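You operate a simulated robot arm through the tools that you are given. There is no shell and no other tool.

The job below is to be done with a simulated robot arm. You get a single attempt, and the scene is never put back.

## Task
Drop the card's ring into the green housing, then lay on the flat orange ring and the cover.
Fine: go by the job card; grey lever down first; leave the nuts on the bench.

It is judged by the outcome, as a careful person would: the job done as asked, and still so three seconds after it is handed in. It fails if anything else is knocked over, pushed out of place, dropped, spilled or broken. Lids that push on must go on centred and level and be pressed home; caps that screw on are set level and turned clockwise until they are tight.

## Robot
A 6-joint arm with a fingered hand, fixed in place. Base frame: the origin is on the floor under the middle of its stand, x ahead of it, y to its left, z up; the work surface is at about z = 0.86. Units: m, degrees, N and s.
With the tool pointing down near the work surface it reaches from about 0.34 to 0.74 m from the base axis. Its first joint turns from -115.0 to 115.0 degrees. Payload 4 kg.
The tool frame sits at the grasp point between the pads (the TCP): z along the fingers, y along the line on which they close. The tips reach 0.026 m beyond it. The gripper opens to 0.132 m; its body begins 0.073 m behind the TCP. The gripper is a hand of 4 fingers: y runs from the thumb to the fingers, the wrist lies at [0, 0, -0.239] in the tool frame, and closing takes about 1.5 s.
Orientation is that of the tool frame in the base frame, as [roll, pitch, yaw] about the fixed x, y, z axes, in that order (R = Rz(yaw) Ry(pitch) Rx(roll)). With the fingers straight down and closing along the base's y, the tool's x points along the base's -x, its y along +y and its z along -z.

## Interface
- The arm moves only by the tool jog_arm. Its argument "increments" is a list of rows, each an object (a shift or turn left out is 0, a gripper value left out holds the last) with "delta_rot": the turn, a rotation vector about the tool's x, y, z in degrees, a list of three; "translation": the shift along the tool's x, y, z in m, a list of three; "fingers": the finger opening in m, from 0 to 0.132. In form: [{"delta_rot": [ax, ay, az], "translation": [dx, dy, dz], "fingers": fingers}, ...]. A call has 1 to 20 rows; each row shifts and turns the commanded pose from where the row before left it, along the tool's axes as they then stand. Each row takes 0.2 s and may step no farther than 0.05 m and 8.6 degrees from the row before; otherwise, or with a gripper value out of range, the whole call is refused. Where a pose cannot be reached the arm comes as near as it can. A force on the tool above 40 N (or 10 N above the force at the start of the call, whichever is more), or a blocked arm, ends the call early, and 0.2 s more pass. The fingers move at their own pace (about 0.153 m/s each) and stop on an object; they squeeze with about 28 N. The grip force told is the motor's: it shows also when the fingers shut on nothing. Time passes only in rows, and 0.2 s behind the last, so rows that do not move let the fingers close. It gives the time, the measured TCP pose, the force on the tool (base axes), the opening and the grip force at its end, in the units of the frame above (readings bear some noise), with the torque about the TCP (base axes, N m) and any sound that the robot's microphone picked up.
- Cameras (640 x 400 px; columns grow to the right, rows downward): "scene" is fixed at [0.22, -0.5011, 1.4454]; the picture's right is [0.82, -0.57, 0.00], its down [-0.25, -0.36, -0.90] and it looks along [0.51, 0.74, -0.44] (base axes); focal length 376 px, centre (320, 200). "wrist" rides on the gripper at [0.068, 0.002, -0.097] in the tool frame; the picture's right is [-0.02, 1.00, 0.00], its down [-0.82, -0.02, -0.58] and it looks along [-0.58, -0.01, 0.82] (tool axes); focal length 270 px, centre (320, 200). There is no depth. A picture from a camera that has moved, and an enlarged one, comes with that camera's place and axes in the base frame and with its lens.
- capture(camera): a new picture of that camera. The clock stands still meanwhile.
- slide_trunk(by): slides the trunk up (or, below 0, down) by that many m; the arm rides with it, the base frame stays. It gives what a move gives, with no picture.
- grasp_type(shape): the hand has 4 fingers and takes this shape, open, in about a second: jaw (thumb against the fingers, like two jaws); tri (thumb and two fingers); tip (a fingertip pinch); poke (one finger out to press); point (the index stretched); flat (the hand flat); cup (the hand cupped); fist (a fist). The gripper value then closes the fingers along that shape, each until it touches; the sizes above hold for jaw. It gives what a move gives, with no picture.
- enlarge(camera, box): a new picture of the part [left, top, right, bottom] of that camera's present view, enlarged. The clock stands still meanwhile.
- job_done(): hands the job in; it is judged then, once.

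Places have to be worked out from the pictures, the camera data and where the tool is seen. Open the gripper and draw the arm clear of the work before you hand the job in, unless the task says otherwise.

The tools are called after "Emit:" by a JSON object that holds its "method" and its "body". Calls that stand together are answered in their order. jog_arm: Moves the arm, as the interface text tells. Its arguments: {"type":"object","properties":{"increments":{"type":"array","items":{"type":"object","properties":{"delta_rot":{"type":"array","items":{"type":"number"}},"translation":{"type":"array","items":{"type":"number"}},"fingers":{"type":"number"}}}}},"required":["increments"]} The other tools are called the same way: slide_trunk (by) moves the trunk up or down; grasp_type (shape) gives the hand a shape; capture (camera) takes a picture; enlarge (camera, box) takes an enlarged picture of a part of a camera's view; job_done () hands the job in.

At the start:

```text
time_s: 0.0
eef_pos: [0.4589, 0.1479, 1.175]
ee_rot: [-179.9, 0.0, -180.0]
force: [-0.2, 0.0, -0.2]
moment: [-0.02, 0.0, 0.01]
grip_width: 0.1318
grasp_force: 0.1
shape: jaw
trunk travel left (down, up): [-0.925, 0.065]
```

scene: 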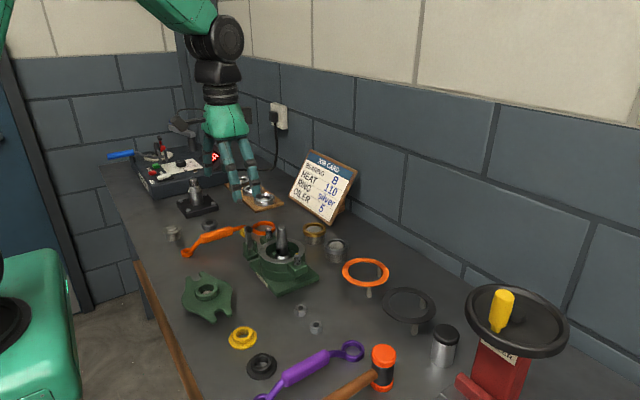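
wrist: 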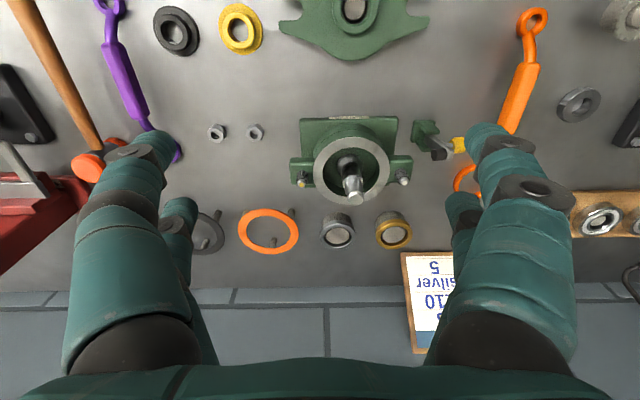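

I'll begin by looking at the job card and the green housing enlarged, to know what ring the card calls for.

Emit:
{"method": "enlarge", "body": {"camera": "scene", "box": [280, 140, 370, 230]}}

Emit:
{"method": "enlarge", "body": {"camera": "scene", "box": [220, 200, 420, 325]}}

Emit:
{"method": "enlarge", "body": {"camera": "scene", "box": [100, 120, 300, 245]}}

Emit:
{"method": "enlarge", "body": {"camera": "wrist", "box": [180, 80, 480, 270]}}

```text
4.44 times, centred on (325, 185) of scene
camera zoom: at [0.22, -0.5011, 1.4454], right [0.82, -0.57, 0.0], down [-0.25, -0.36, -0.9], along [0.51, 0.74, -0.44], focal length 1670 px, centre (298, 267)
```

zoom: 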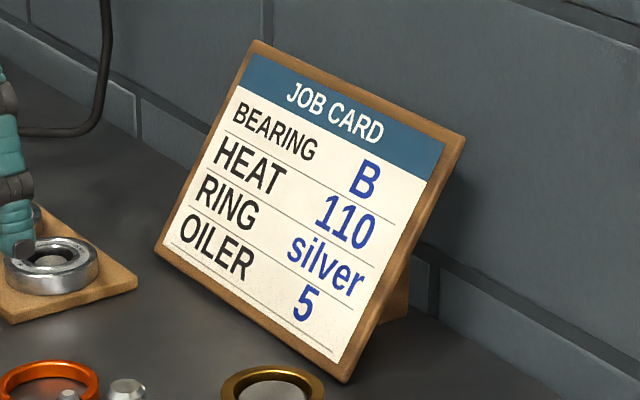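

```text
3.20 times, centred on (320, 262) of scene
camera zoom: at [0.22, -0.5011, 1.4454], right [0.82, -0.57, 0.0], down [-0.25, -0.36, -0.9], along [0.51, 0.74, -0.44], focal length 1202 px, centre (320, 0)
```

zoom: 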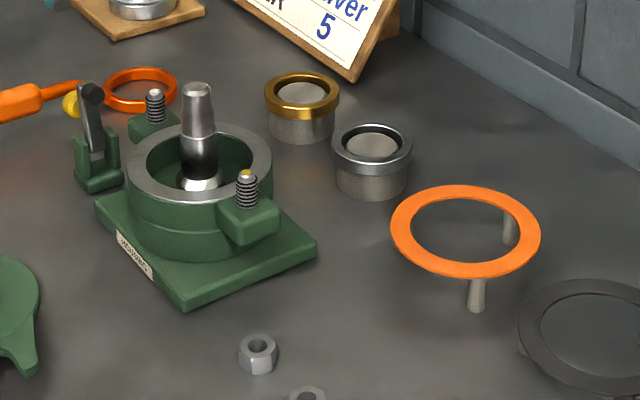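

```text
3.20 times, centred on (200, 182) of scene
camera zoom: at [0.22, -0.5011, 1.4454], right [0.82, -0.57, 0.0], down [-0.25, -0.36, -0.9], along [0.51, 0.74, -0.44], focal length 1202 px, centre (704, 256)
```

zoom: 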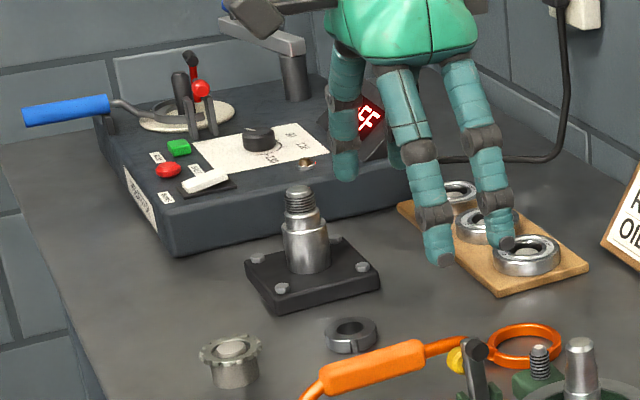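

```text
2.11 times, centred on (330, 175) of wrist
camera zoom: at [0.39, 0.1506, 1.2727], right [0.02, 1.0, 0.0], down [0.82, -0.02, 0.58], along [0.58, -0.01, -0.82], focal length 569 px, centre (299, 253)
```

zoom: 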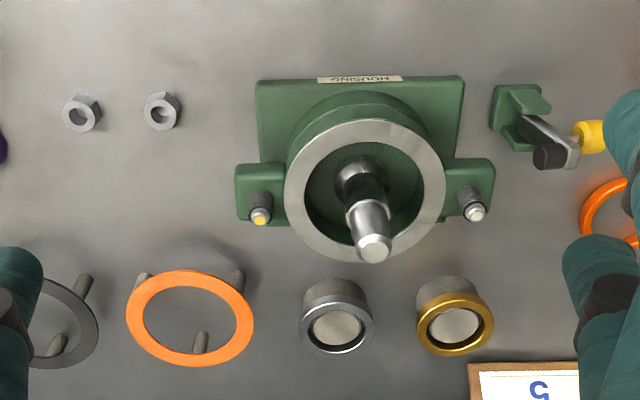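

The card says ring = silver. Now I look closer at the lever, the cover, the ring stands and the housing studs.

Emit:
{"method": "enlarge", "body": {"camera": "scene", "box": [230, 212, 290, 262]}}

Emit:
{"method": "enlarge", "body": {"camera": "wrist", "box": [395, 100, 495, 170]}}

Emit:
{"method": "enlarge", "body": {"camera": "scene", "box": [170, 260, 290, 385]}}

Emit:
{"method": "enlarge", "body": {"camera": "wrist", "box": [120, 0, 440, 200]}}

Emit:
{"method": "enlarge", "body": {"camera": "scene", "box": [320, 230, 460, 345]}}

Emit:
{"method": "enlarge", "body": {"camera": "scene", "box": [240, 210, 330, 310]}}

```text
8.00 times, centred on (260, 237) of scene
camera zoom: at [0.22, -0.5011, 1.4454], right [0.82, -0.57, 0.0], down [-0.25, -0.36, -0.9], along [0.51, 0.74, -0.44], focal length 3006 px, centre (800, -96)
```

zoom: 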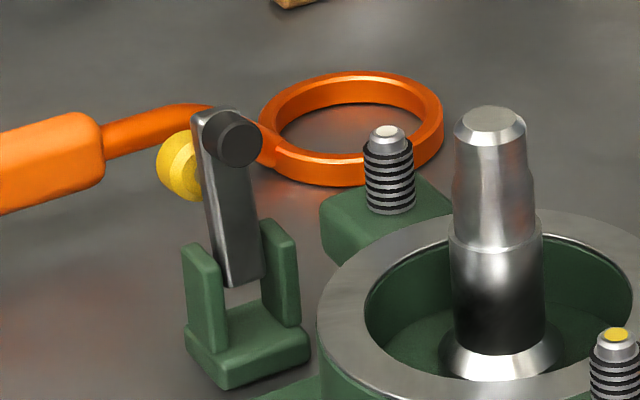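

```text
5.71 times, centred on (445, 135) of wrist
camera zoom: at [0.39, 0.1506, 1.2727], right [0.02, 1.0, 0.0], down [0.82, -0.02, 0.58], along [0.58, -0.01, -0.82], focal length 1544 px, centre (-394, 571)
```

zoom: 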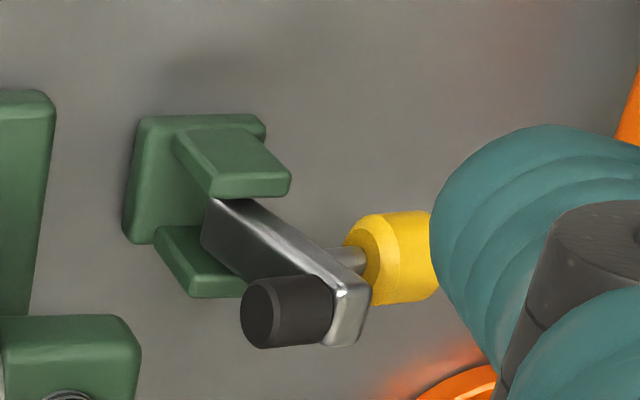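

```text
3.20 times, centred on (230, 322) of scene
camera zoom: at [0.22, -0.5011, 1.4454], right [0.82, -0.57, 0.0], down [-0.25, -0.36, -0.9], along [0.51, 0.74, -0.44], focal length 1202 px, centre (608, -192)
```

zoom: 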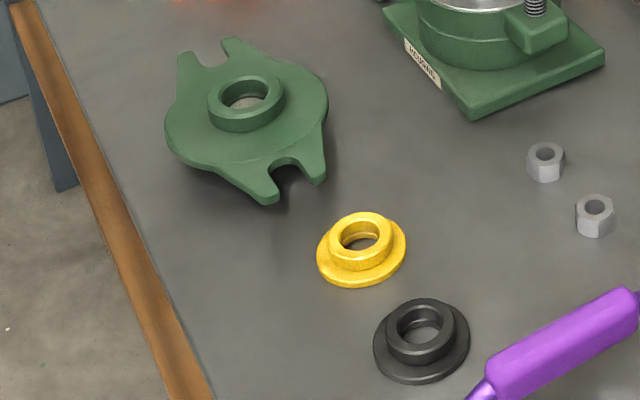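

```text
2.00 times, centred on (280, 100) of wrist
camera zoom: at [0.39, 0.1506, 1.2727], right [0.02, 1.0, 0.0], down [0.82, -0.02, 0.58], along [0.58, -0.01, -0.82], focal length 541 px, centre (400, 400)
```

zoom: 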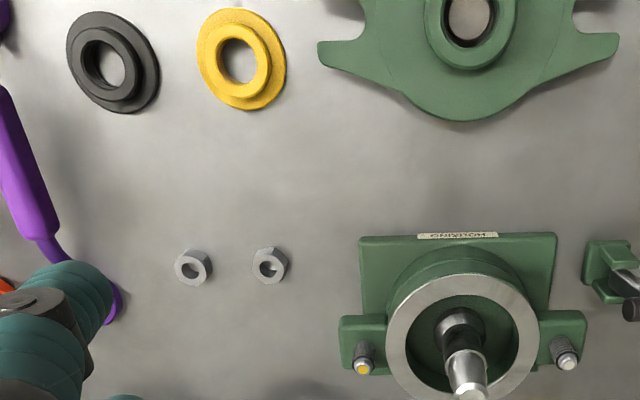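

```text
3.48 times, centred on (390, 288) of scene
camera zoom: at [0.22, -0.5011, 1.4454], right [0.82, -0.57, 0.0], down [-0.25, -0.36, -0.9], along [0.51, 0.74, -0.44], focal length 1307 px, centre (76, -104)
```

zoom: 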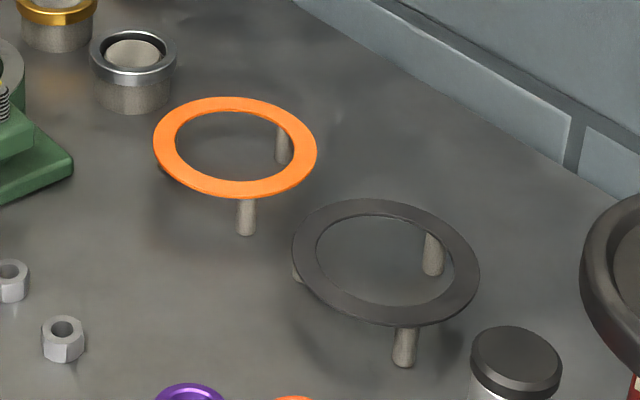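

```text
4.00 times, centred on (285, 260) of scene
camera zoom: at [0.22, -0.5011, 1.4454], right [0.82, -0.57, 0.0], down [-0.25, -0.36, -0.9], along [0.51, 0.74, -0.44], focal length 1503 px, centre (460, -40)
```

zoom: 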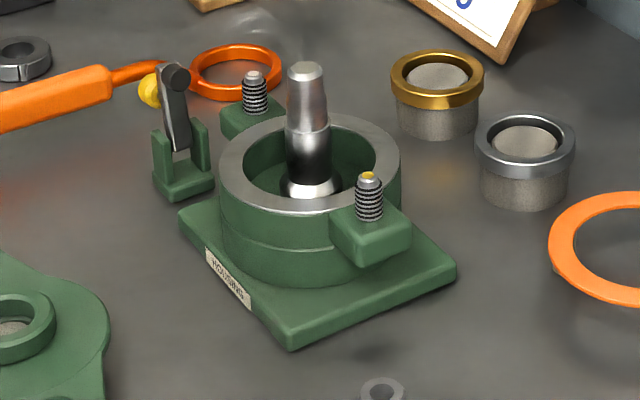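

The lever by the housing has a grey arm, with a black and a yellow end. I check whether any other lever in the scene could be meant, and enlarge the rest of the bench.

Emit:
{"method": "enlarge", "body": {"camera": "scene", "box": [95, 100, 225, 220]}}

Emit:
{"method": "enlarge", "body": {"camera": "scene", "box": [400, 270, 600, 400]}}

Emit:
{"method": "enlarge", "body": {"camera": "scene", "box": [230, 310, 420, 400]}}

Emit:
{"method": "enlarge", "body": {"camera": "wrist", "box": [0, 0, 220, 300]}}

Emit:
{"method": "enlarge", "body": {"camera": "wrist", "box": [420, 0, 640, 300]}}

```text
3.33 times, centred on (160, 160) of scene
camera zoom: at [0.22, -0.5011, 1.4454], right [0.82, -0.57, 0.0], down [-0.25, -0.36, -0.9], along [0.51, 0.74, -0.44], focal length 1252 px, centre (853, 333)
```

zoom: 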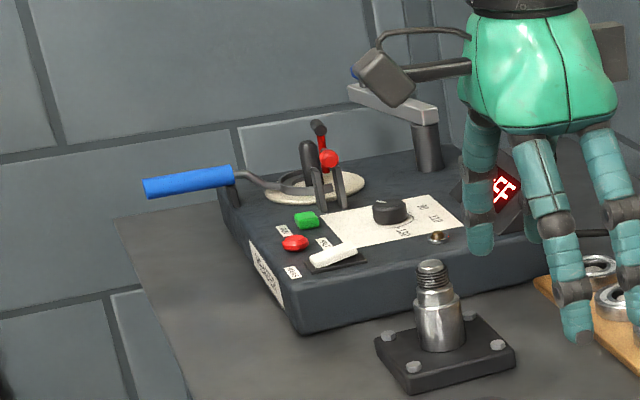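

```text
3.08 times, centred on (500, 335) of scene
camera zoom: at [0.22, -0.5011, 1.4454], right [0.82, -0.57, 0.0], down [-0.25, -0.36, -0.9], along [0.51, 0.74, -0.44], focal length 1156 px, centre (-234, -215)
```

zoom: 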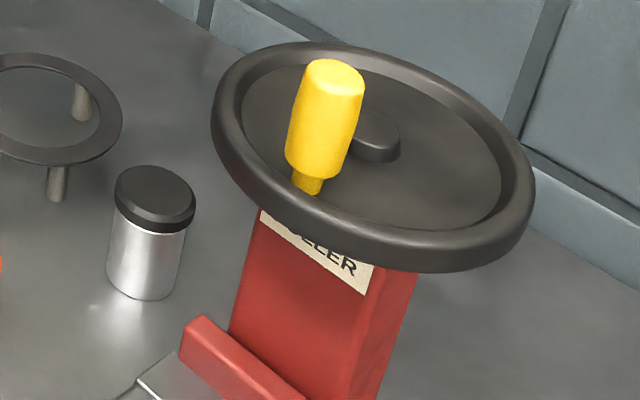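

```text
3.37 times, centred on (325, 355) of scene
camera zoom: at [0.22, -0.5011, 1.4454], right [0.82, -0.57, 0.0], down [-0.25, -0.36, -0.9], along [0.51, 0.74, -0.44], focal length 1266 px, centre (303, -322)
```

zoom: 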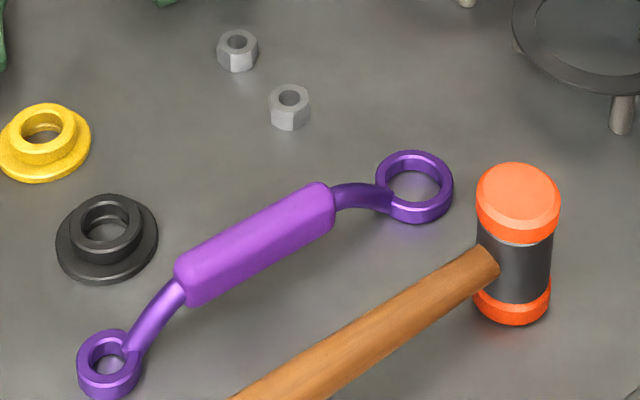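

```text
1.33 times, centred on (110, 150) of wrist
camera zoom: at [0.39, 0.1506, 1.2727], right [0.02, 1.0, 0.0], down [0.82, -0.02, 0.58], along [0.58, -0.01, -0.82], focal length 360 px, centre (600, 267)
```

zoom: 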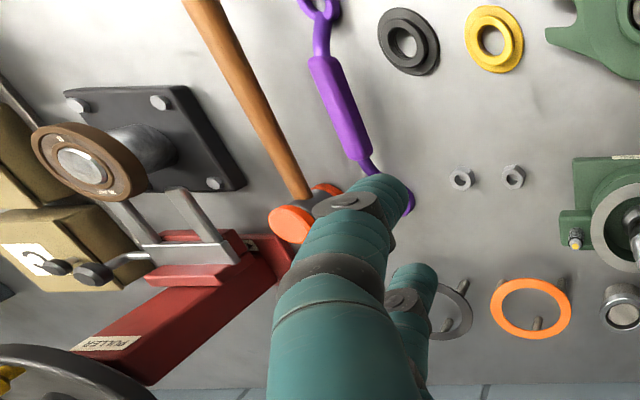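

```text
1.33 times, centred on (530, 150) of wrist
camera zoom: at [0.39, 0.1506, 1.2727], right [0.02, 1.0, 0.0], down [0.82, -0.02, 0.58], along [0.58, -0.01, -0.82], focal length 360 px, centre (40, 267)
```

zoom: 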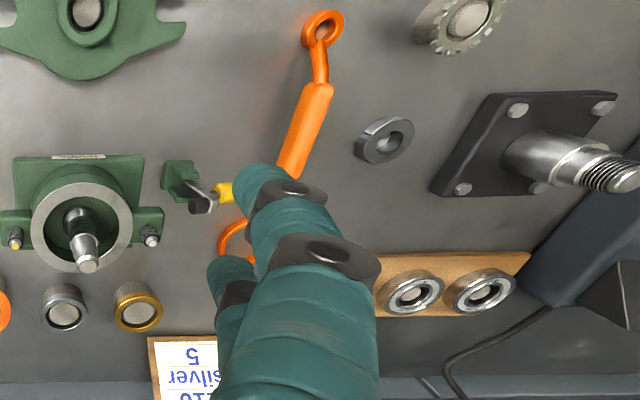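

The only grey lever is the toggle by the housing: its pivot axis is along x, it stands up leaning slightly +y, and its black pad faces the housing, so "down" is a swing toward −y. I set the hand to the poke shape to push it and check how the finger sits.

Emit:
{"method": "grasp_type", "body": {"shape": "poke"}}

Emit:
{"method": "capture", "body": {"camera": "scene"}}

Emit:
{"method": "capture", "body": {"camera": "wrist"}}

Emit:
{"method": "enlarge", "body": {"camera": "scene", "box": [160, 60, 320, 220]}}

```text
time_s: 0.9
eef_pos: [0.4587, 0.1486, 1.1752]
ee_rot: [-180.0, 0.1, -180.0]
force: [-0.2, 0.7, -0.3]
moment: [0.0, -0.03, -0.03]
grip_width: 0.0001
grasp_force: 0.1
shape: poke
trunk travel left (down, up): [-0.925, 0.065]
```

```text
taken
```

scene: 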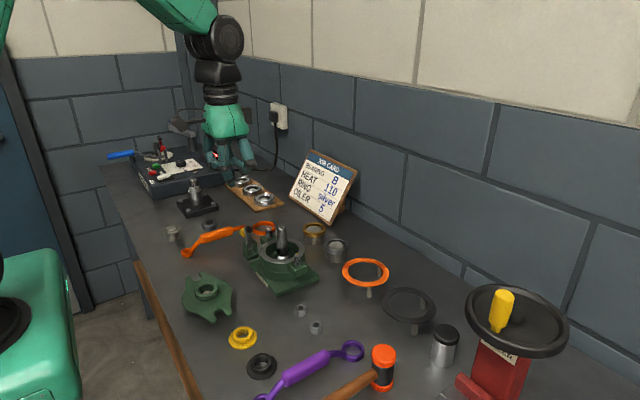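

```text
taken
camera wrist: at [0.3901, 0.1506, 1.2727], right [0.02, 1.0, 0.0], down [0.82, -0.02, 0.58], along [0.58, -0.01, -0.82], focal length 270 px, centre (320, 200)
```

wrist: 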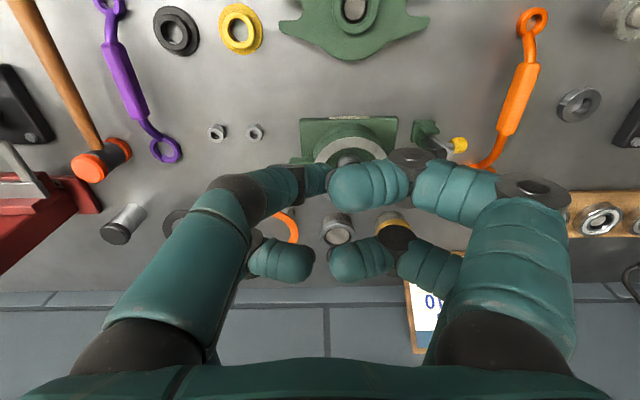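

```text
2.50 times, centred on (240, 140) of scene
camera zoom: at [0.22, -0.5011, 1.4454], right [0.82, -0.57, 0.0], down [-0.25, -0.36, -0.9], along [0.51, 0.74, -0.44], focal length 939 px, centre (520, 350)
```

zoom: 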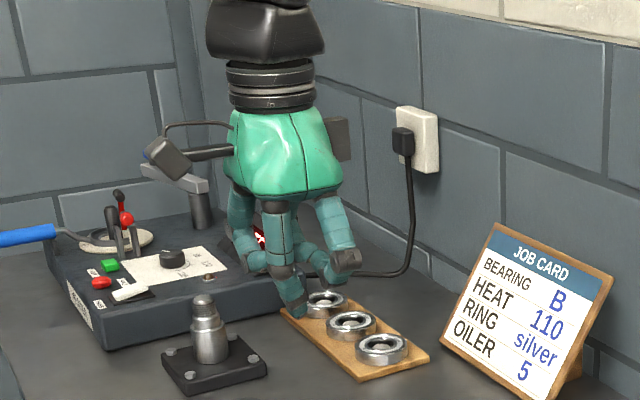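

Three digits curl and one seems to reach down to about the TCP; I enlarge the wrist view to see where its tip is.

Emit:
{"method": "enlarge", "body": {"camera": "wrist", "box": [180, 100, 500, 300]}}

Emit:
{"method": "enlarge", "body": {"camera": "scene", "box": [200, 100, 270, 190]}}

```text
2.00 times, centred on (340, 200) of wrist
camera zoom: at [0.3901, 0.1506, 1.2727], right [0.02, 1.0, 0.0], down [0.82, -0.02, 0.58], along [0.58, -0.01, -0.82], focal length 541 px, centre (280, 200)
```

zoom: 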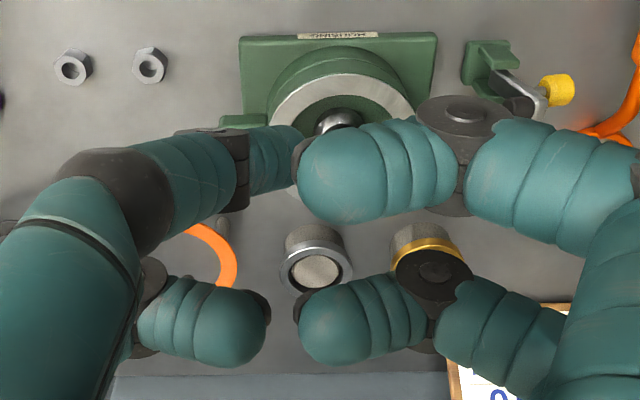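

```text
4.44 times, centred on (235, 145) of scene
camera zoom: at [0.22, -0.5011, 1.4454], right [0.82, -0.57, 0.0], down [-0.25, -0.36, -0.9], along [0.51, 0.74, -0.44], focal length 1670 px, centre (698, 444)
```

zoom: 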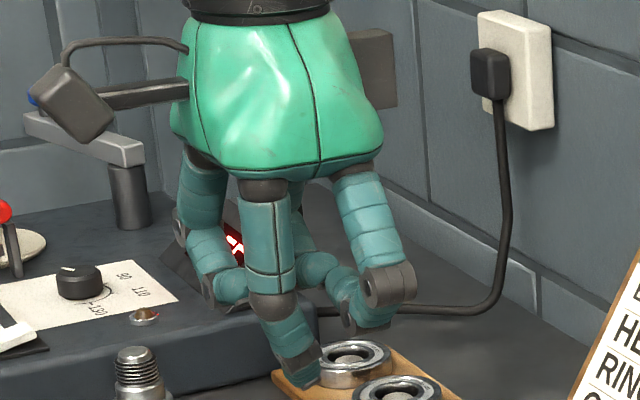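

The poke finger slants inwards. I try the point shape to compare before picking one for the lever.

Emit:
{"method": "grasp_type", "body": {"shape": "point"}}

Emit:
{"method": "capture", "body": {"camera": "wrist"}}

Emit:
{"method": "enlarge", "body": {"camera": "scene", "box": [180, 80, 300, 220]}}

```text
time_s: 1.8
eef_pos: [0.459, 0.15, 1.1744]
ee_rot: [180.0, 0.0, -180.0]
force: [-0.7, -0.1, 0.3]
moment: [-0.01, -0.02, 0.0]
grip_width: 0.0
grasp_force: 0.2
shape: point
trunk travel left (down, up): [-0.925, 0.065]
```

```text
taken
camera wrist: at [0.3901, 0.1506, 1.2727], right [0.02, 1.0, 0.0], down [0.82, -0.02, 0.58], along [0.58, -0.01, -0.82], focal length 270 px, centre (320, 200)
```

wrist: 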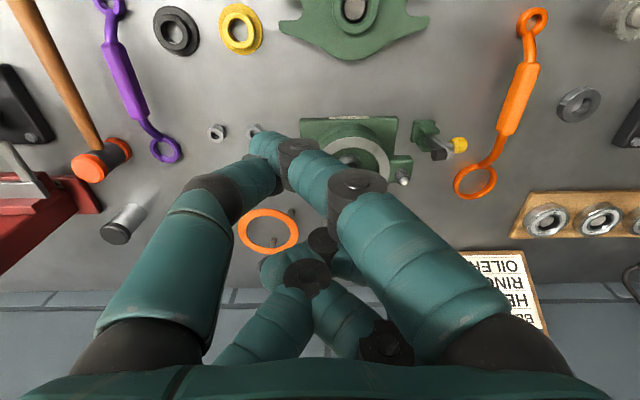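

```text
2.86 times, centred on (240, 150) of scene
camera zoom: at [0.22, -0.5011, 1.4454], right [0.82, -0.57, 0.0], down [-0.25, -0.36, -0.9], along [0.51, 0.74, -0.44], focal length 1073 px, centre (549, 343)
```

zoom: 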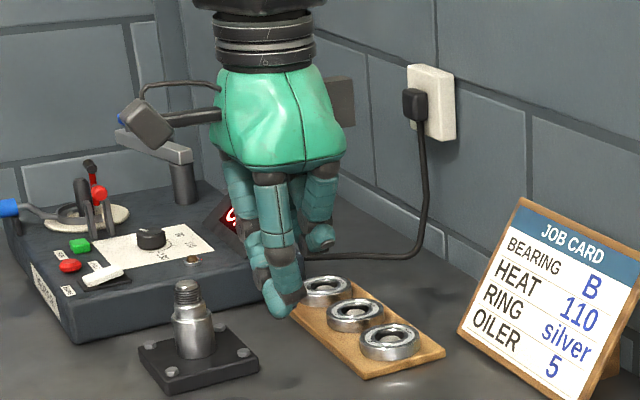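

Point brings two digits together. I look at the fingertip pinch, closed, which may make a narrower pusher (and could be useful later).

Emit:
{"method": "grasp_type", "body": {"shape": "tip"}}

Emit:
{"method": "capture", "body": {"camera": "wrist"}}

Emit:
{"method": "enlarge", "body": {"camera": "scene", "box": [180, 80, 300, 220]}}

Emit:
{"method": "jog_arm", "body": {"increments": [{"fingers": 0.0}, {"fingers": 0.0}, {"fingers": 0.0}, {"fingers": 0.0}, {"fingers": 0.0}, {"fingers": 0.0}]}}

Emit:
{"method": "capture", "body": {"camera": "wrist"}}

Emit:
{"method": "enlarge", "body": {"camera": "scene", "box": [180, 80, 300, 220]}}

```text
time_s: 2.7
eef_pos: [0.4594, 0.1499, 1.1742]
ee_rot: [-180.0, -0.1, -180.0]
force: [0.3, -0.8, -0.9]
moment: [-0.01, 0.01, 0.01]
grip_width: 0.1321
grasp_force: 0.0
shape: tip
trunk travel left (down, up): [-0.925, 0.065]
```

```text
taken
camera wrist: at [0.3901, 0.1506, 1.2727], right [0.02, 1.0, 0.0], down [0.82, -0.02, 0.58], along [0.58, -0.01, -0.82], focal length 270 px, centre (320, 200)
```

wrist: 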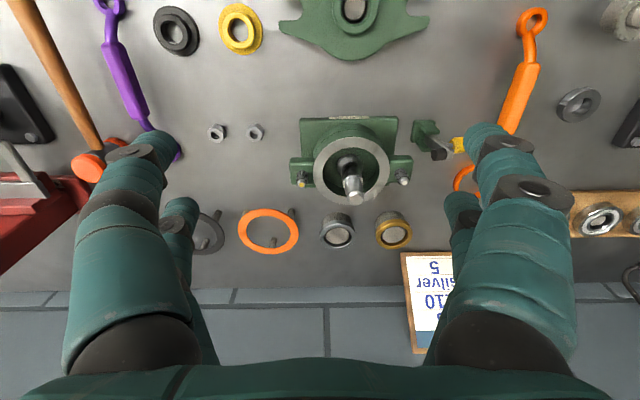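

```text
2.86 times, centred on (240, 150) of scene
camera zoom: at [0.22, -0.5011, 1.4454], right [0.82, -0.57, 0.0], down [-0.25, -0.36, -0.9], along [0.51, 0.74, -0.44], focal length 1073 px, centre (549, 343)
```

zoom: 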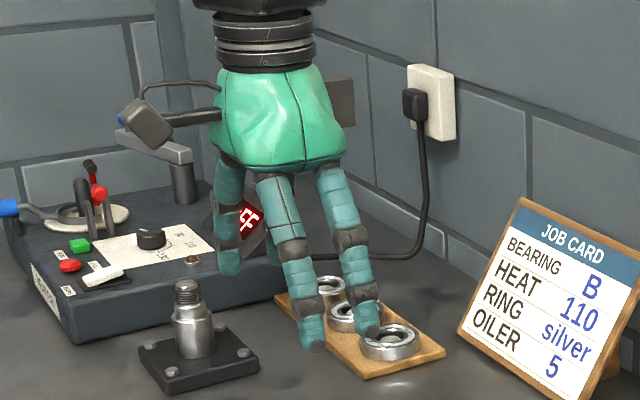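

```text
time_s: 4.1
eef_pos: [0.4595, 0.1481, 1.176]
ee_rot: [-180.0, 0.0, -180.0]
force: [0.3, 0.2, -0.2]
moment: [0.0, 0.0, 0.01]
grip_width: 0.0
grasp_force: 28.4
shape: tip
trunk travel left (down, up): [-0.925, 0.065]
```

```text
taken
camera wrist: at [0.3901, 0.1506, 1.2727], right [0.02, 1.0, 0.0], down [0.82, -0.02, 0.58], along [0.58, -0.01, -0.82], focal length 270 px, centre (320, 200)
```

wrist: 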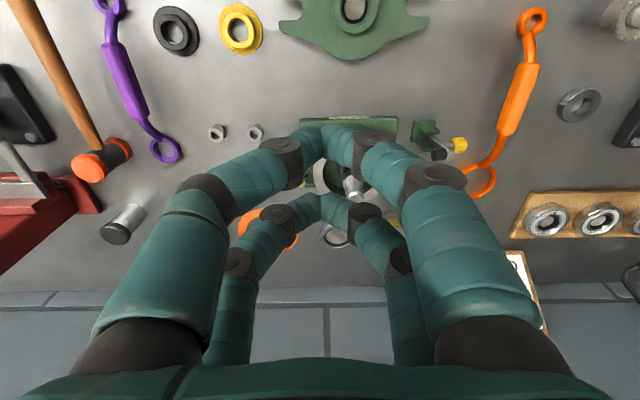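

```text
2.86 times, centred on (240, 150) of scene
camera zoom: at [0.22, -0.5011, 1.4454], right [0.82, -0.57, 0.0], down [-0.25, -0.36, -0.9], along [0.51, 0.74, -0.44], focal length 1073 px, centre (549, 343)
```

zoom: 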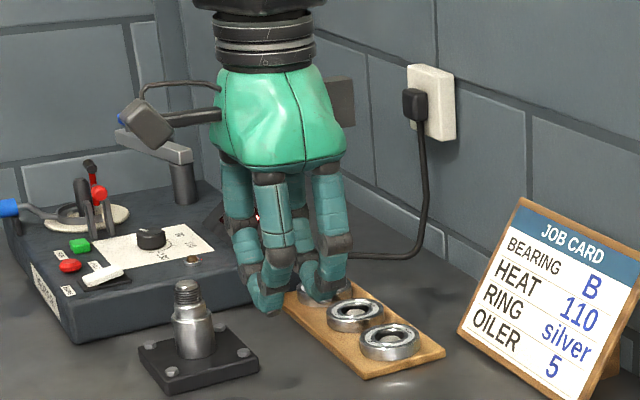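

Tip and jaw both move two pairs of fingers (pairs about ±2 cm along tool x). I go back to the open jaw and move over the lever for a close look at its geometry.

Emit:
{"method": "grasp_type", "body": {"shape": "jaw"}}

Emit:
{"method": "jog_arm", "body": {"increments": [{"translation": [0, 0.0355, 0.019]}, {"translation": [0, 0.0355, 0.019]}, {"translation": [0, 0.0355, 0.019]}, {"translation": [0, 0.0355, 0.019]}, {}]}}

Emit:
{"method": "capture", "body": {"camera": "wrist"}}

Emit:
{"method": "enlarge", "body": {"camera": "wrist", "box": [200, 100, 440, 250]}}

Emit:
{"method": "capture", "body": {"camera": "scene"}}

```text
time_s: 5.0
eef_pos: [0.459, 0.1482, 1.175]
ee_rot: [179.9, 0.0, 180.0]
force: [-0.1, 0.1, 0.6]
moment: [0.01, -0.01, 0.01]
grip_width: 0.132
grasp_force: 0.0
shape: jaw
trunk travel left (down, up): [-0.925, 0.065]
```

```text
time_s: 6.2
eef_pos: [0.4588, 0.2914, 1.1001]
ee_rot: [180.0, 0.0, -179.9]
force: [0.2, 0.5, 0.1]
moment: [-0.01, 0.02, 0.0]
grip_width: 0.1318
grasp_force: 0.1
shape: jaw
trunk travel left (down, up): [-0.925, 0.065]
```

```text
taken
camera wrist: at [0.3902, 0.2929, 1.1974], right [0.02, 1.0, 0.0], down [0.82, -0.02, 0.58], along [0.58, -0.01, -0.82], focal length 270 px, centre (320, 200)
```

wrist: 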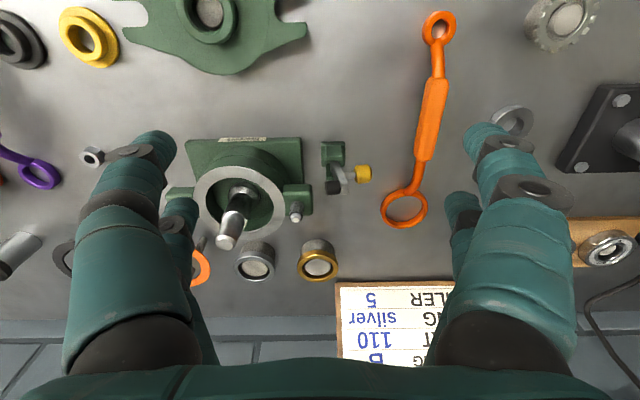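

```text
2.67 times, centred on (320, 175) of wrist
camera zoom: at [0.3902, 0.2929, 1.1974], right [0.02, 1.0, 0.0], down [0.82, -0.02, 0.58], along [0.58, -0.01, -0.82], focal length 721 px, centre (320, 267)
```

zoom: 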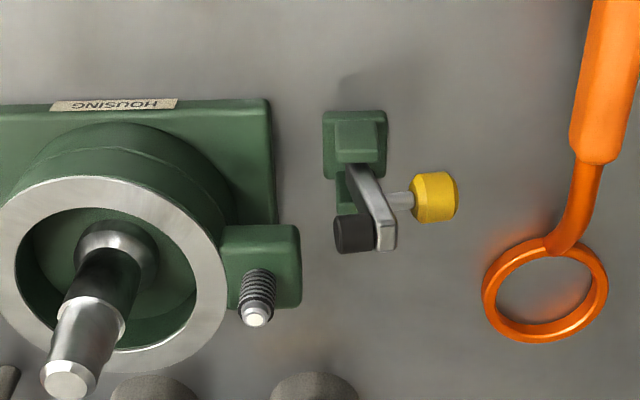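

```text
taken
```

scene: 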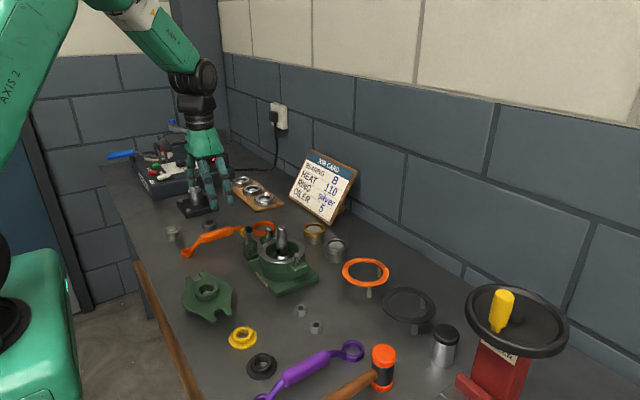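

Lever geometry: bracket about (0.55, 0.304), cheek tops z≈0.905, arm end at (0.553, 0.318, 0.94), yellow knob around (0.55, 0.341, 0.917). I close the fingers and go to the +y side of the knob, staying high first.

Emit:
{"method": "jog_arm", "body": {"increments": [{"translation": [-0.0245, 0.0345, 0], "fingers": 0.0}, {"translation": [-0.0245, 0.0345, 0], "fingers": 0.0}, {"translation": [-0.0245, 0.0345, 0], "fingers": 0.0}, {"translation": [0, 0, 0.035]}, {"translation": [0, 0, 0.035]}, {"translation": [0, 0, 0.02]}, {}]}}

Emit:
{"method": "capture", "body": {"camera": "wrist"}}

Emit:
{"method": "enlarge", "body": {"camera": "scene", "box": [150, 130, 310, 270]}}

```text
time_s: 7.8
eef_pos: [0.5307, 0.3947, 1.0089]
ee_rot: [180.0, 0.1, 180.0]
force: [0.0, 0.2, 0.2]
moment: [0.0, -0.03, -0.03]
grip_width: 0.0001
grasp_force: 28.2
shape: jaw
trunk travel left (down, up): [-0.925, 0.065]
```

```text
taken
camera wrist: at [0.4623, 0.3966, 1.1064], right [0.02, 1.0, 0.0], down [0.82, -0.02, 0.58], along [0.58, -0.01, -0.82], focal length 270 px, centre (320, 200)
```

wrist: 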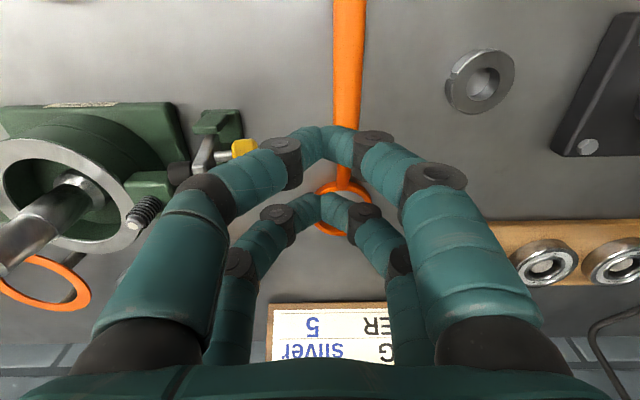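

```text
2.86 times, centred on (230, 200) of scene
camera zoom: at [0.22, -0.5011, 1.4454], right [0.82, -0.57, 0.0], down [-0.25, -0.36, -0.9], along [0.51, 0.74, -0.44], focal length 1073 px, centre (577, 200)
```

zoom: 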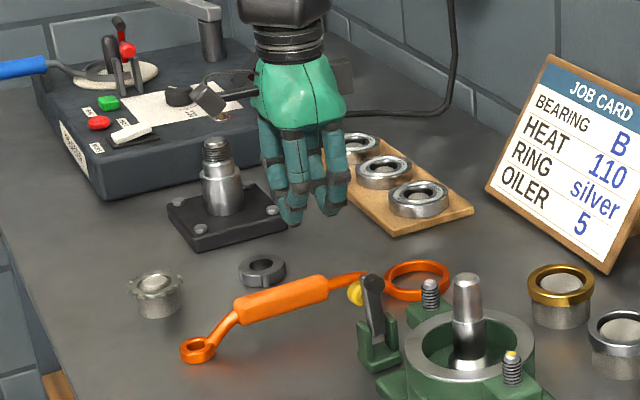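

The hand is at the +y side of the knob, clear of the wrench. I descend so the tips are at about z=0.918 and then sweep slowly toward −y.

Emit:
{"method": "jog_arm", "body": {"increments": [{"translation": [0, 0, 0.025]}, {"translation": [0, 0, 0.025]}, {"translation": [0, 0, 0.015]}, {}]}}

Emit:
{"method": "enlarge", "body": {"camera": "scene", "box": [200, 180, 300, 270]}}

Emit:
{"method": "capture", "body": {"camera": "wrist"}}

```text
time_s: 8.8
eef_pos: [0.5337, 0.3944, 0.9439]
ee_rot: [-179.9, 0.2, 179.9]
force: [0.3, -0.1, -0.5]
moment: [0.04, -0.01, 0.0]
grip_width: 0.0001
grasp_force: 27.9
shape: jaw
trunk travel left (down, up): [-0.925, 0.065]
```

```text
4.44 times, centred on (250, 225) of scene
camera zoom: at [0.22, -0.5011, 1.4454], right [0.82, -0.57, 0.0], down [-0.25, -0.36, -0.9], along [0.51, 0.74, -0.44], focal length 1670 px, centre (631, 89)
```

zoom: 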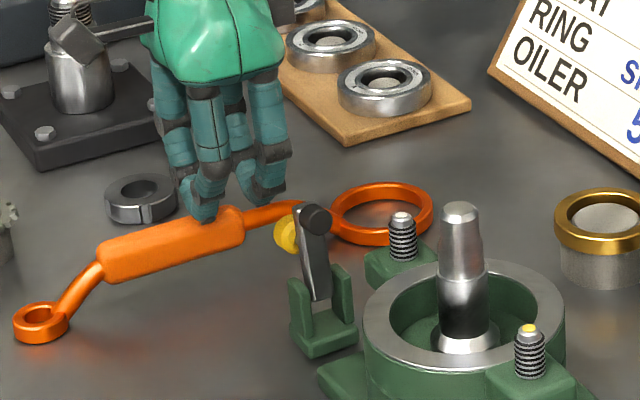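

```text
taken
camera wrist: at [0.4637, 0.3962, 1.0412], right [0.02, 1.0, 0.0], down [0.82, -0.02, 0.58], along [0.58, -0.01, -0.82], focal length 270 px, centre (320, 200)
```

wrist: 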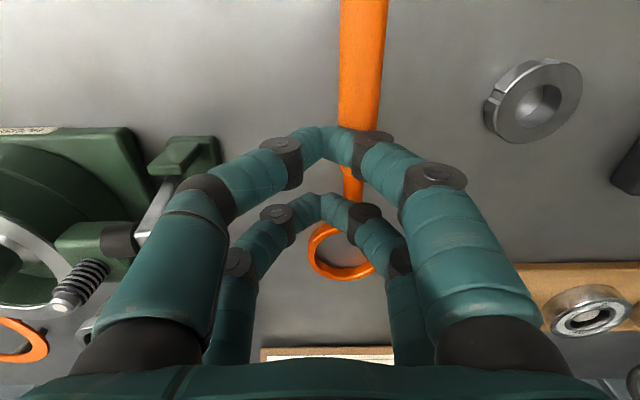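

Everything is clear; I sweep the first 5 cm toward −y slowly.

Emit:
{"method": "jog_arm", "body": {"increments": [{"translation": [0, -0.012, 0]}, {"translation": [0, -0.012, 0]}, {"translation": [0, -0.01, 0]}, {"translation": [0, -0.01, 0]}, {"translation": [0, -0.01, 0]}, {}]}}

Emit:
{"method": "enlarge", "body": {"camera": "scene", "box": [200, 180, 300, 270]}}

Emit:
{"method": "capture", "body": {"camera": "wrist"}}

```text
time_s: 10.2
eef_pos: [0.5317, 0.3399, 0.9437]
ee_rot: [-179.9, 0.0, -180.0]
force: [2.5, 8.7, 13.8]
moment: [-0.05, -0.24, 0.21]
grip_width: 0.0
grasp_force: 27.8
shape: jaw
trunk travel left (down, up): [-0.925, 0.065]
```

```text
4.44 times, centred on (250, 225) of scene
camera zoom: at [0.22, -0.5011, 1.4454], right [0.82, -0.57, 0.0], down [-0.25, -0.36, -0.9], along [0.51, 0.74, -0.44], focal length 1670 px, centre (631, 89)
```

zoom: 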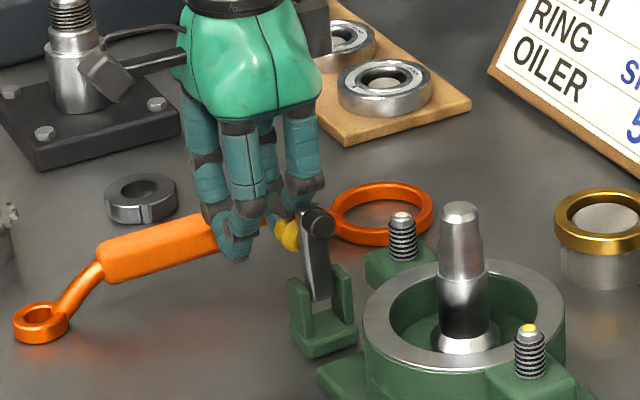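

```text
taken
camera wrist: at [0.4624, 0.3416, 1.0414], right [0.02, 1.0, 0.0], down [0.82, -0.02, 0.58], along [0.58, -0.02, -0.82], focal length 270 px, centre (320, 200)
```

wrist: 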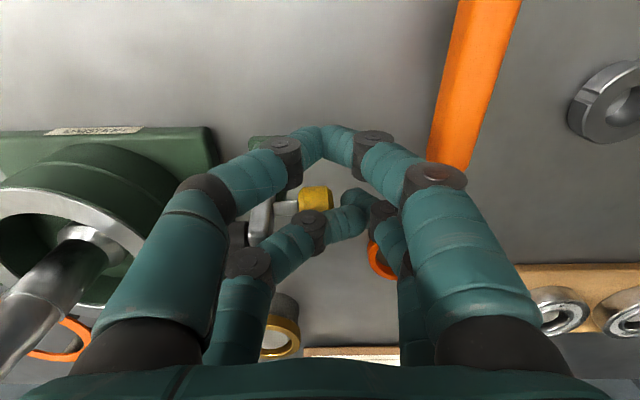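

The slanted finger is bearing down on the knob (force +z 13.8 N), which works against the swing. I back off, rise so the tips meet the top end of the arm instead, and push there.

Emit:
{"method": "jog_arm", "body": {"increments": [{"translation": [0, 0.015, 0]}, {"translation": [0, 0.015, 0]}, {"translation": [0.006, 0, -0.018]}, {"translation": [0, -0.01, 0]}, {"translation": [0, -0.01, 0]}, {}]}}

Emit:
{"method": "enlarge", "body": {"camera": "scene", "box": [200, 180, 300, 270]}}

Emit:
{"method": "enlarge", "body": {"camera": "wrist", "box": [200, 100, 440, 250]}}

```text
time_s: 11.6
eef_pos: [0.5273, 0.3492, 0.961]
ee_rot: [-180.0, 0.0, -179.8]
force: [-1.2, -0.7, 0.7]
moment: [0.01, 0.03, 0.0]
grip_width: 0.0
grasp_force: 28.2
shape: jaw
trunk travel left (down, up): [-0.925, 0.065]
```

```text
4.44 times, centred on (250, 225) of scene
camera zoom: at [0.22, -0.5011, 1.4454], right [0.82, -0.57, 0.0], down [-0.25, -0.36, -0.9], along [0.51, 0.74, -0.44], focal length 1670 px, centre (631, 89)
```

zoom: 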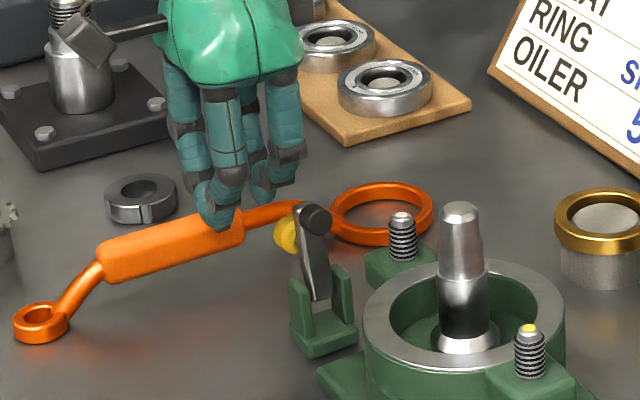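

```text
2.67 times, centred on (320, 175) of wrist
camera zoom: at [0.4575, 0.3517, 1.0594], right [0.02, 1.0, 0.0], down [0.82, -0.02, 0.58], along [0.58, -0.01, -0.82], focal length 721 px, centre (320, 267)
```

zoom: 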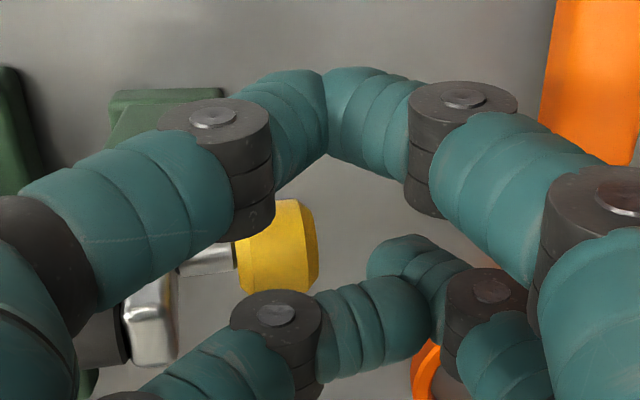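

The far pair lines up with the lever (x≈0.548). I lower 3 mm and push the arm's top end toward −y in small steps.

Emit:
{"method": "jog_arm", "body": {"increments": [{"translation": [0, 0, 0.003]}, {"translation": [0, -0.008, 0]}, {"translation": [0, -0.008, 0]}, {"translation": [0, -0.008, 0]}, {"translation": [0, -0.008, 0]}, {}]}}

Emit:
{"method": "enlarge", "body": {"camera": "scene", "box": [200, 180, 300, 270]}}

Emit:
{"method": "enlarge", "body": {"camera": "wrist", "box": [200, 100, 440, 250]}}

```text
time_s: 13.0
eef_pos: [0.5276, 0.3218, 0.962]
ee_rot: [179.8, 0.5, -179.9]
force: [-2.4, 23.3, 25.3]
moment: [1.15, -0.5, 0.53]
grip_width: 0.0
grasp_force: 28.2
shape: jaw
trunk travel left (down, up): [-0.925, 0.065]
```

```text
4.44 times, centred on (250, 225) of scene
camera zoom: at [0.22, -0.5011, 1.4454], right [0.82, -0.57, 0.0], down [-0.25, -0.36, -0.9], along [0.51, 0.74, -0.44], focal length 1670 px, centre (631, 89)
```

zoom: 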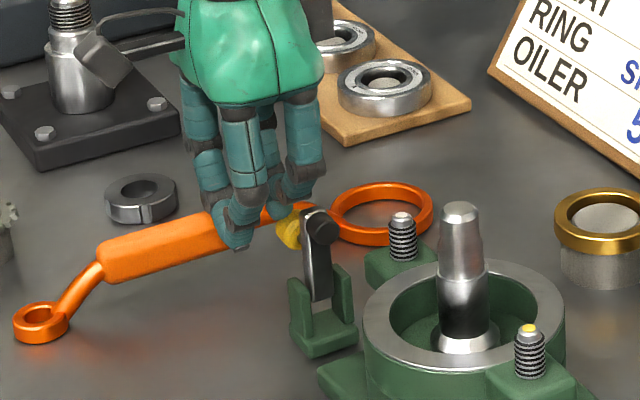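

```text
2.67 times, centred on (320, 175) of wrist
camera zoom: at [0.4567, 0.3236, 1.059], right [0.02, 1.0, 0.0], down [0.81, -0.02, 0.58], along [0.58, -0.01, -0.81], focal length 721 px, centre (320, 267)
```

zoom: 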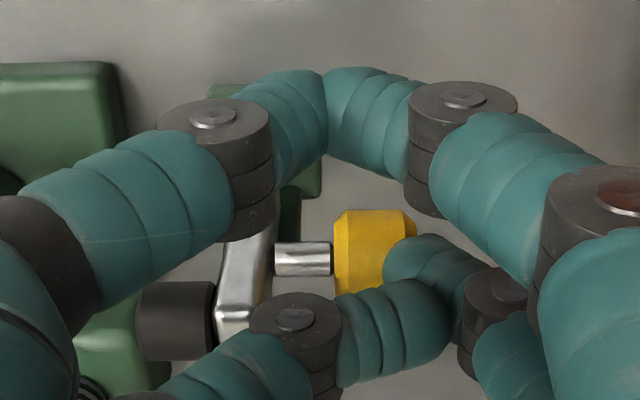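

The finger rides on top of the knob because the hand yields along its closing direction. I'll back off, rise, and turn the hand 90° so that I can pinch the lever arm between the pads (closing along x) and swing it along its arc.

Emit:
{"method": "jog_arm", "body": {"increments": [{"translation": [0, 0.02, 0]}, {"translation": [0, 0.02, -0.01]}, {"translation": [0, 0, -0.04]}, {"translation": [0, 0, -0.04]}, {"delta_rot": [0, 0, 8.2]}, {"delta_rot": [0, 0, 8.2]}, {"delta_rot": [0, 0, 8.2]}, {"delta_rot": [0, 0, 8.2]}, {"delta_rot": [0, 0, 8.2]}, {"delta_rot": [0, 0, 8.2]}, {"delta_rot": [0, 0, 8.2]}, {"delta_rot": [0, 0, 8.2]}, {"delta_rot": [0, 0, 8.2]}, {"delta_rot": [0, 0, 8.2]}, {"delta_rot": [0, 0, 8.0], "fingers": 0.07}, {}, {}]}}

Emit:
{"method": "capture", "body": {"camera": "wrist"}}

Emit:
{"method": "enlarge", "body": {"camera": "scene", "box": [180, 130, 340, 290]}}

```text
time_s: 16.6
eef_pos: [0.5261, 0.3581, 1.0475]
ee_rot: [-180.0, 0.0, 90.0]
force: [-0.1, -0.8, 0.0]
moment: [0.01, 0.02, 0.01]
grip_width: 0.0693
grasp_force: 0.1
shape: jaw
trunk travel left (down, up): [-0.925, 0.065]
```

```text
taken
camera wrist: at [0.5274, 0.4269, 1.1466], right [1.0, -0.03, 0.0], down [-0.02, -0.82, 0.58], along [-0.01, -0.58, -0.82], focal length 270 px, centre (320, 200)
```

wrist: 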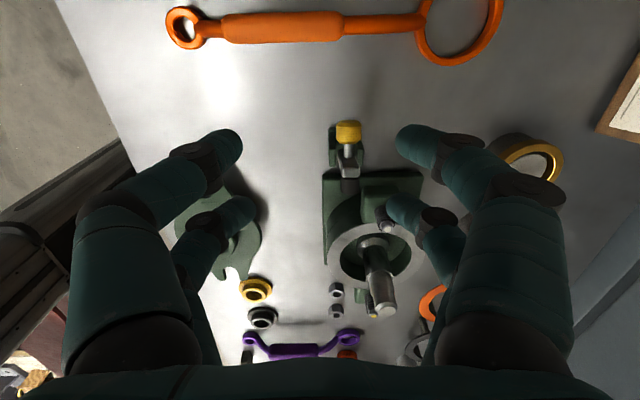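

```text
2.50 times, centred on (260, 210) of scene
camera zoom: at [0.22, -0.5011, 1.4454], right [0.82, -0.57, 0.0], down [-0.25, -0.36, -0.9], along [0.51, 0.74, -0.44], focal length 939 px, centre (470, 175)
```

zoom: 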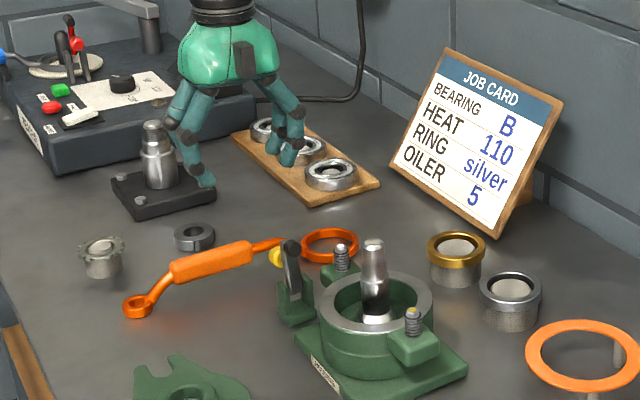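

The hand is turned and I have a good view along −y. I enlarge the lever region.

Emit:
{"method": "enlarge", "body": {"camera": "wrist", "box": [260, 90, 460, 320]}}

Emit:
{"method": "enlarge", "body": {"camera": "wrist", "box": [310, 110, 390, 190]}}

```text
1.74 times, centred on (360, 205) of wrist
camera zoom: at [0.5274, 0.4269, 1.1466], right [1.0, -0.03, 0.0], down [-0.02, -0.82, 0.58], along [-0.01, -0.58, -0.82], focal length 470 px, centre (250, 191)
```

zoom: 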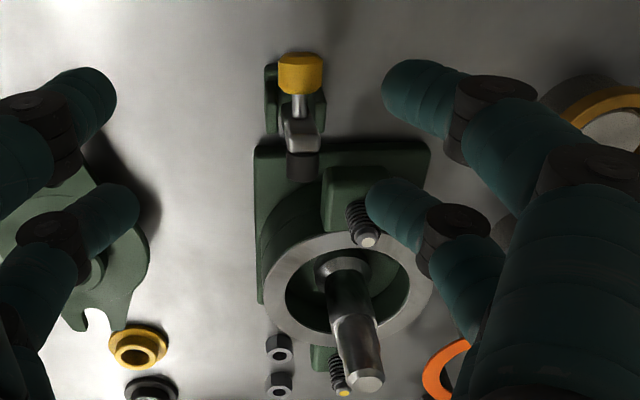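

```text
5.00 times, centred on (350, 150) of wrist
camera zoom: at [0.5274, 0.4269, 1.1466], right [1.0, -0.03, 0.0], down [-0.02, -0.82, 0.58], along [-0.01, -0.58, -0.82], focal length 1351 px, centre (170, 450)
```

zoom: 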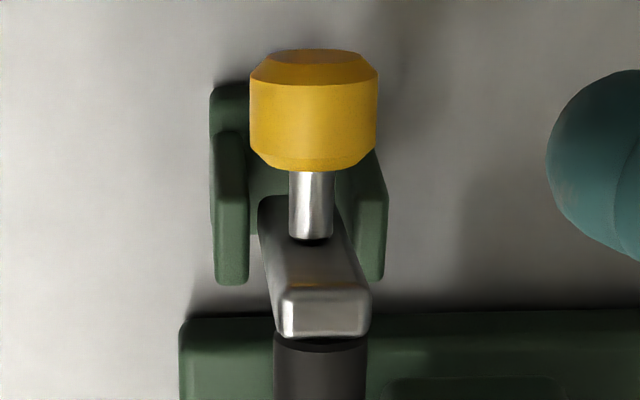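

Now I can use the stiff direction of the hand (tool x = base y). I'll close the fingers, go down just +y of the knob end (x=0.55), and then push −y while rising along the knob's arc so friction helps rather than jams.

Emit:
{"method": "jog_arm", "body": {"increments": [{"translation": [0.019, 0.012, 0], "fingers": 0.0}, {"translation": [0.019, 0.012, 0]}, {}, {"translation": [0, 0, 0.03]}, {"translation": [0, 0, 0.03]}, {"translation": [0, 0, 0.03]}, {"translation": [0, 0, 0.0225]}, {}]}}

Emit:
{"method": "capture", "body": {"camera": "wrist"}}

Emit:
{"method": "enlarge", "body": {"camera": "scene", "box": [200, 180, 300, 270]}}

```text
time_s: 18.4
eef_pos: [0.5522, 0.3953, 0.9348]
ee_rot: [180.0, 0.0, 90.0]
force: [0.0, 0.1, -0.6]
moment: [-0.01, 0.01, 0.0]
grip_width: 0.0
grasp_force: 27.9
shape: jaw
trunk travel left (down, up): [-0.925, 0.065]
```

```text
taken
camera wrist: at [0.5524, 0.4645, 1.0337], right [1.0, -0.02, 0.0], down [-0.02, -0.82, 0.58], along [-0.01, -0.58, -0.82], focal length 270 px, centre (320, 200)
```

wrist: 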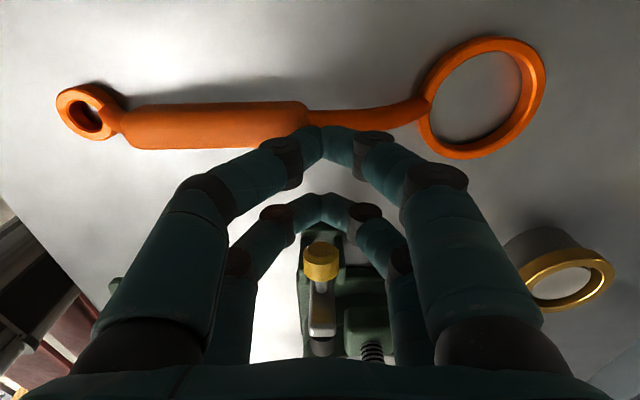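

```text
4.44 times, centred on (250, 225) of scene
camera zoom: at [0.22, -0.5011, 1.4454], right [0.82, -0.57, 0.0], down [-0.25, -0.36, -0.9], along [0.51, 0.74, -0.44], focal length 1670 px, centre (631, 89)
```

zoom: 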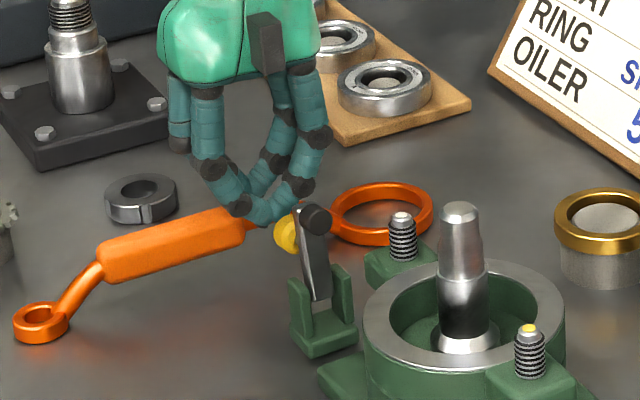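

The closed far pair is lined up with the knob end. I push −y with a rise along the arc.

Emit:
{"method": "jog_arm", "body": {"increments": [{"translation": [-0.01, 0, 0]}, {"translation": [-0.008, 0, -0.002]}, {"translation": [-0.007, 0, -0.006]}, {"translation": [-0.007, 0, -0.006]}, {"translation": [-0.008, 0, -0.005]}, {}]}}

Emit:
{"method": "capture", "body": {"camera": "wrist"}}

Emit:
{"method": "enlarge", "body": {"camera": "scene", "box": [200, 180, 300, 270]}}

```text
time_s: 19.8
eef_pos: [0.5496, 0.3568, 0.9555]
ee_rot: [-180.0, -0.1, 90.1]
force: [-0.5, 0.1, 0.4]
moment: [0.02, -0.03, 0.02]
grip_width: 0.0004
grasp_force: 28.6
shape: jaw
trunk travel left (down, up): [-0.925, 0.065]
```

```text
taken
camera wrist: at [0.5514, 0.4241, 1.0529], right [1.0, -0.02, 0.0], down [-0.02, -0.82, 0.58], along [-0.01, -0.58, -0.82], focal length 270 px, centre (320, 200)
```

wrist: 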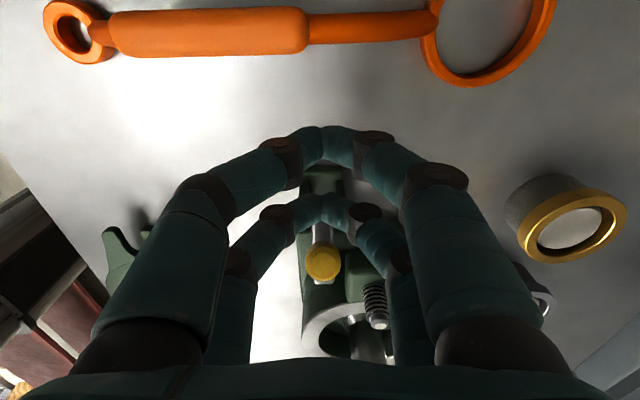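

```text
4.44 times, centred on (250, 225) of scene
camera zoom: at [0.22, -0.5011, 1.4454], right [0.82, -0.57, 0.0], down [-0.25, -0.36, -0.9], along [0.51, 0.74, -0.44], focal length 1670 px, centre (631, 89)
```

zoom: 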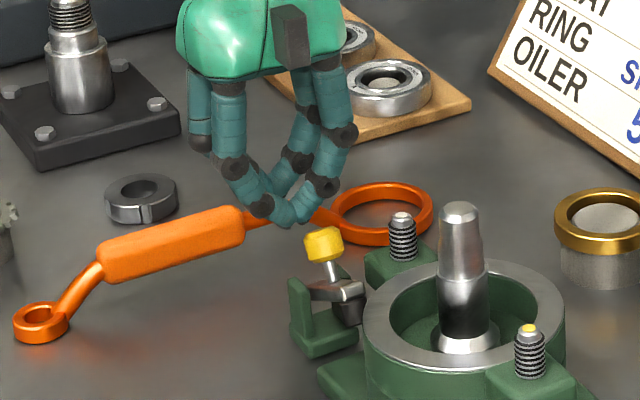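

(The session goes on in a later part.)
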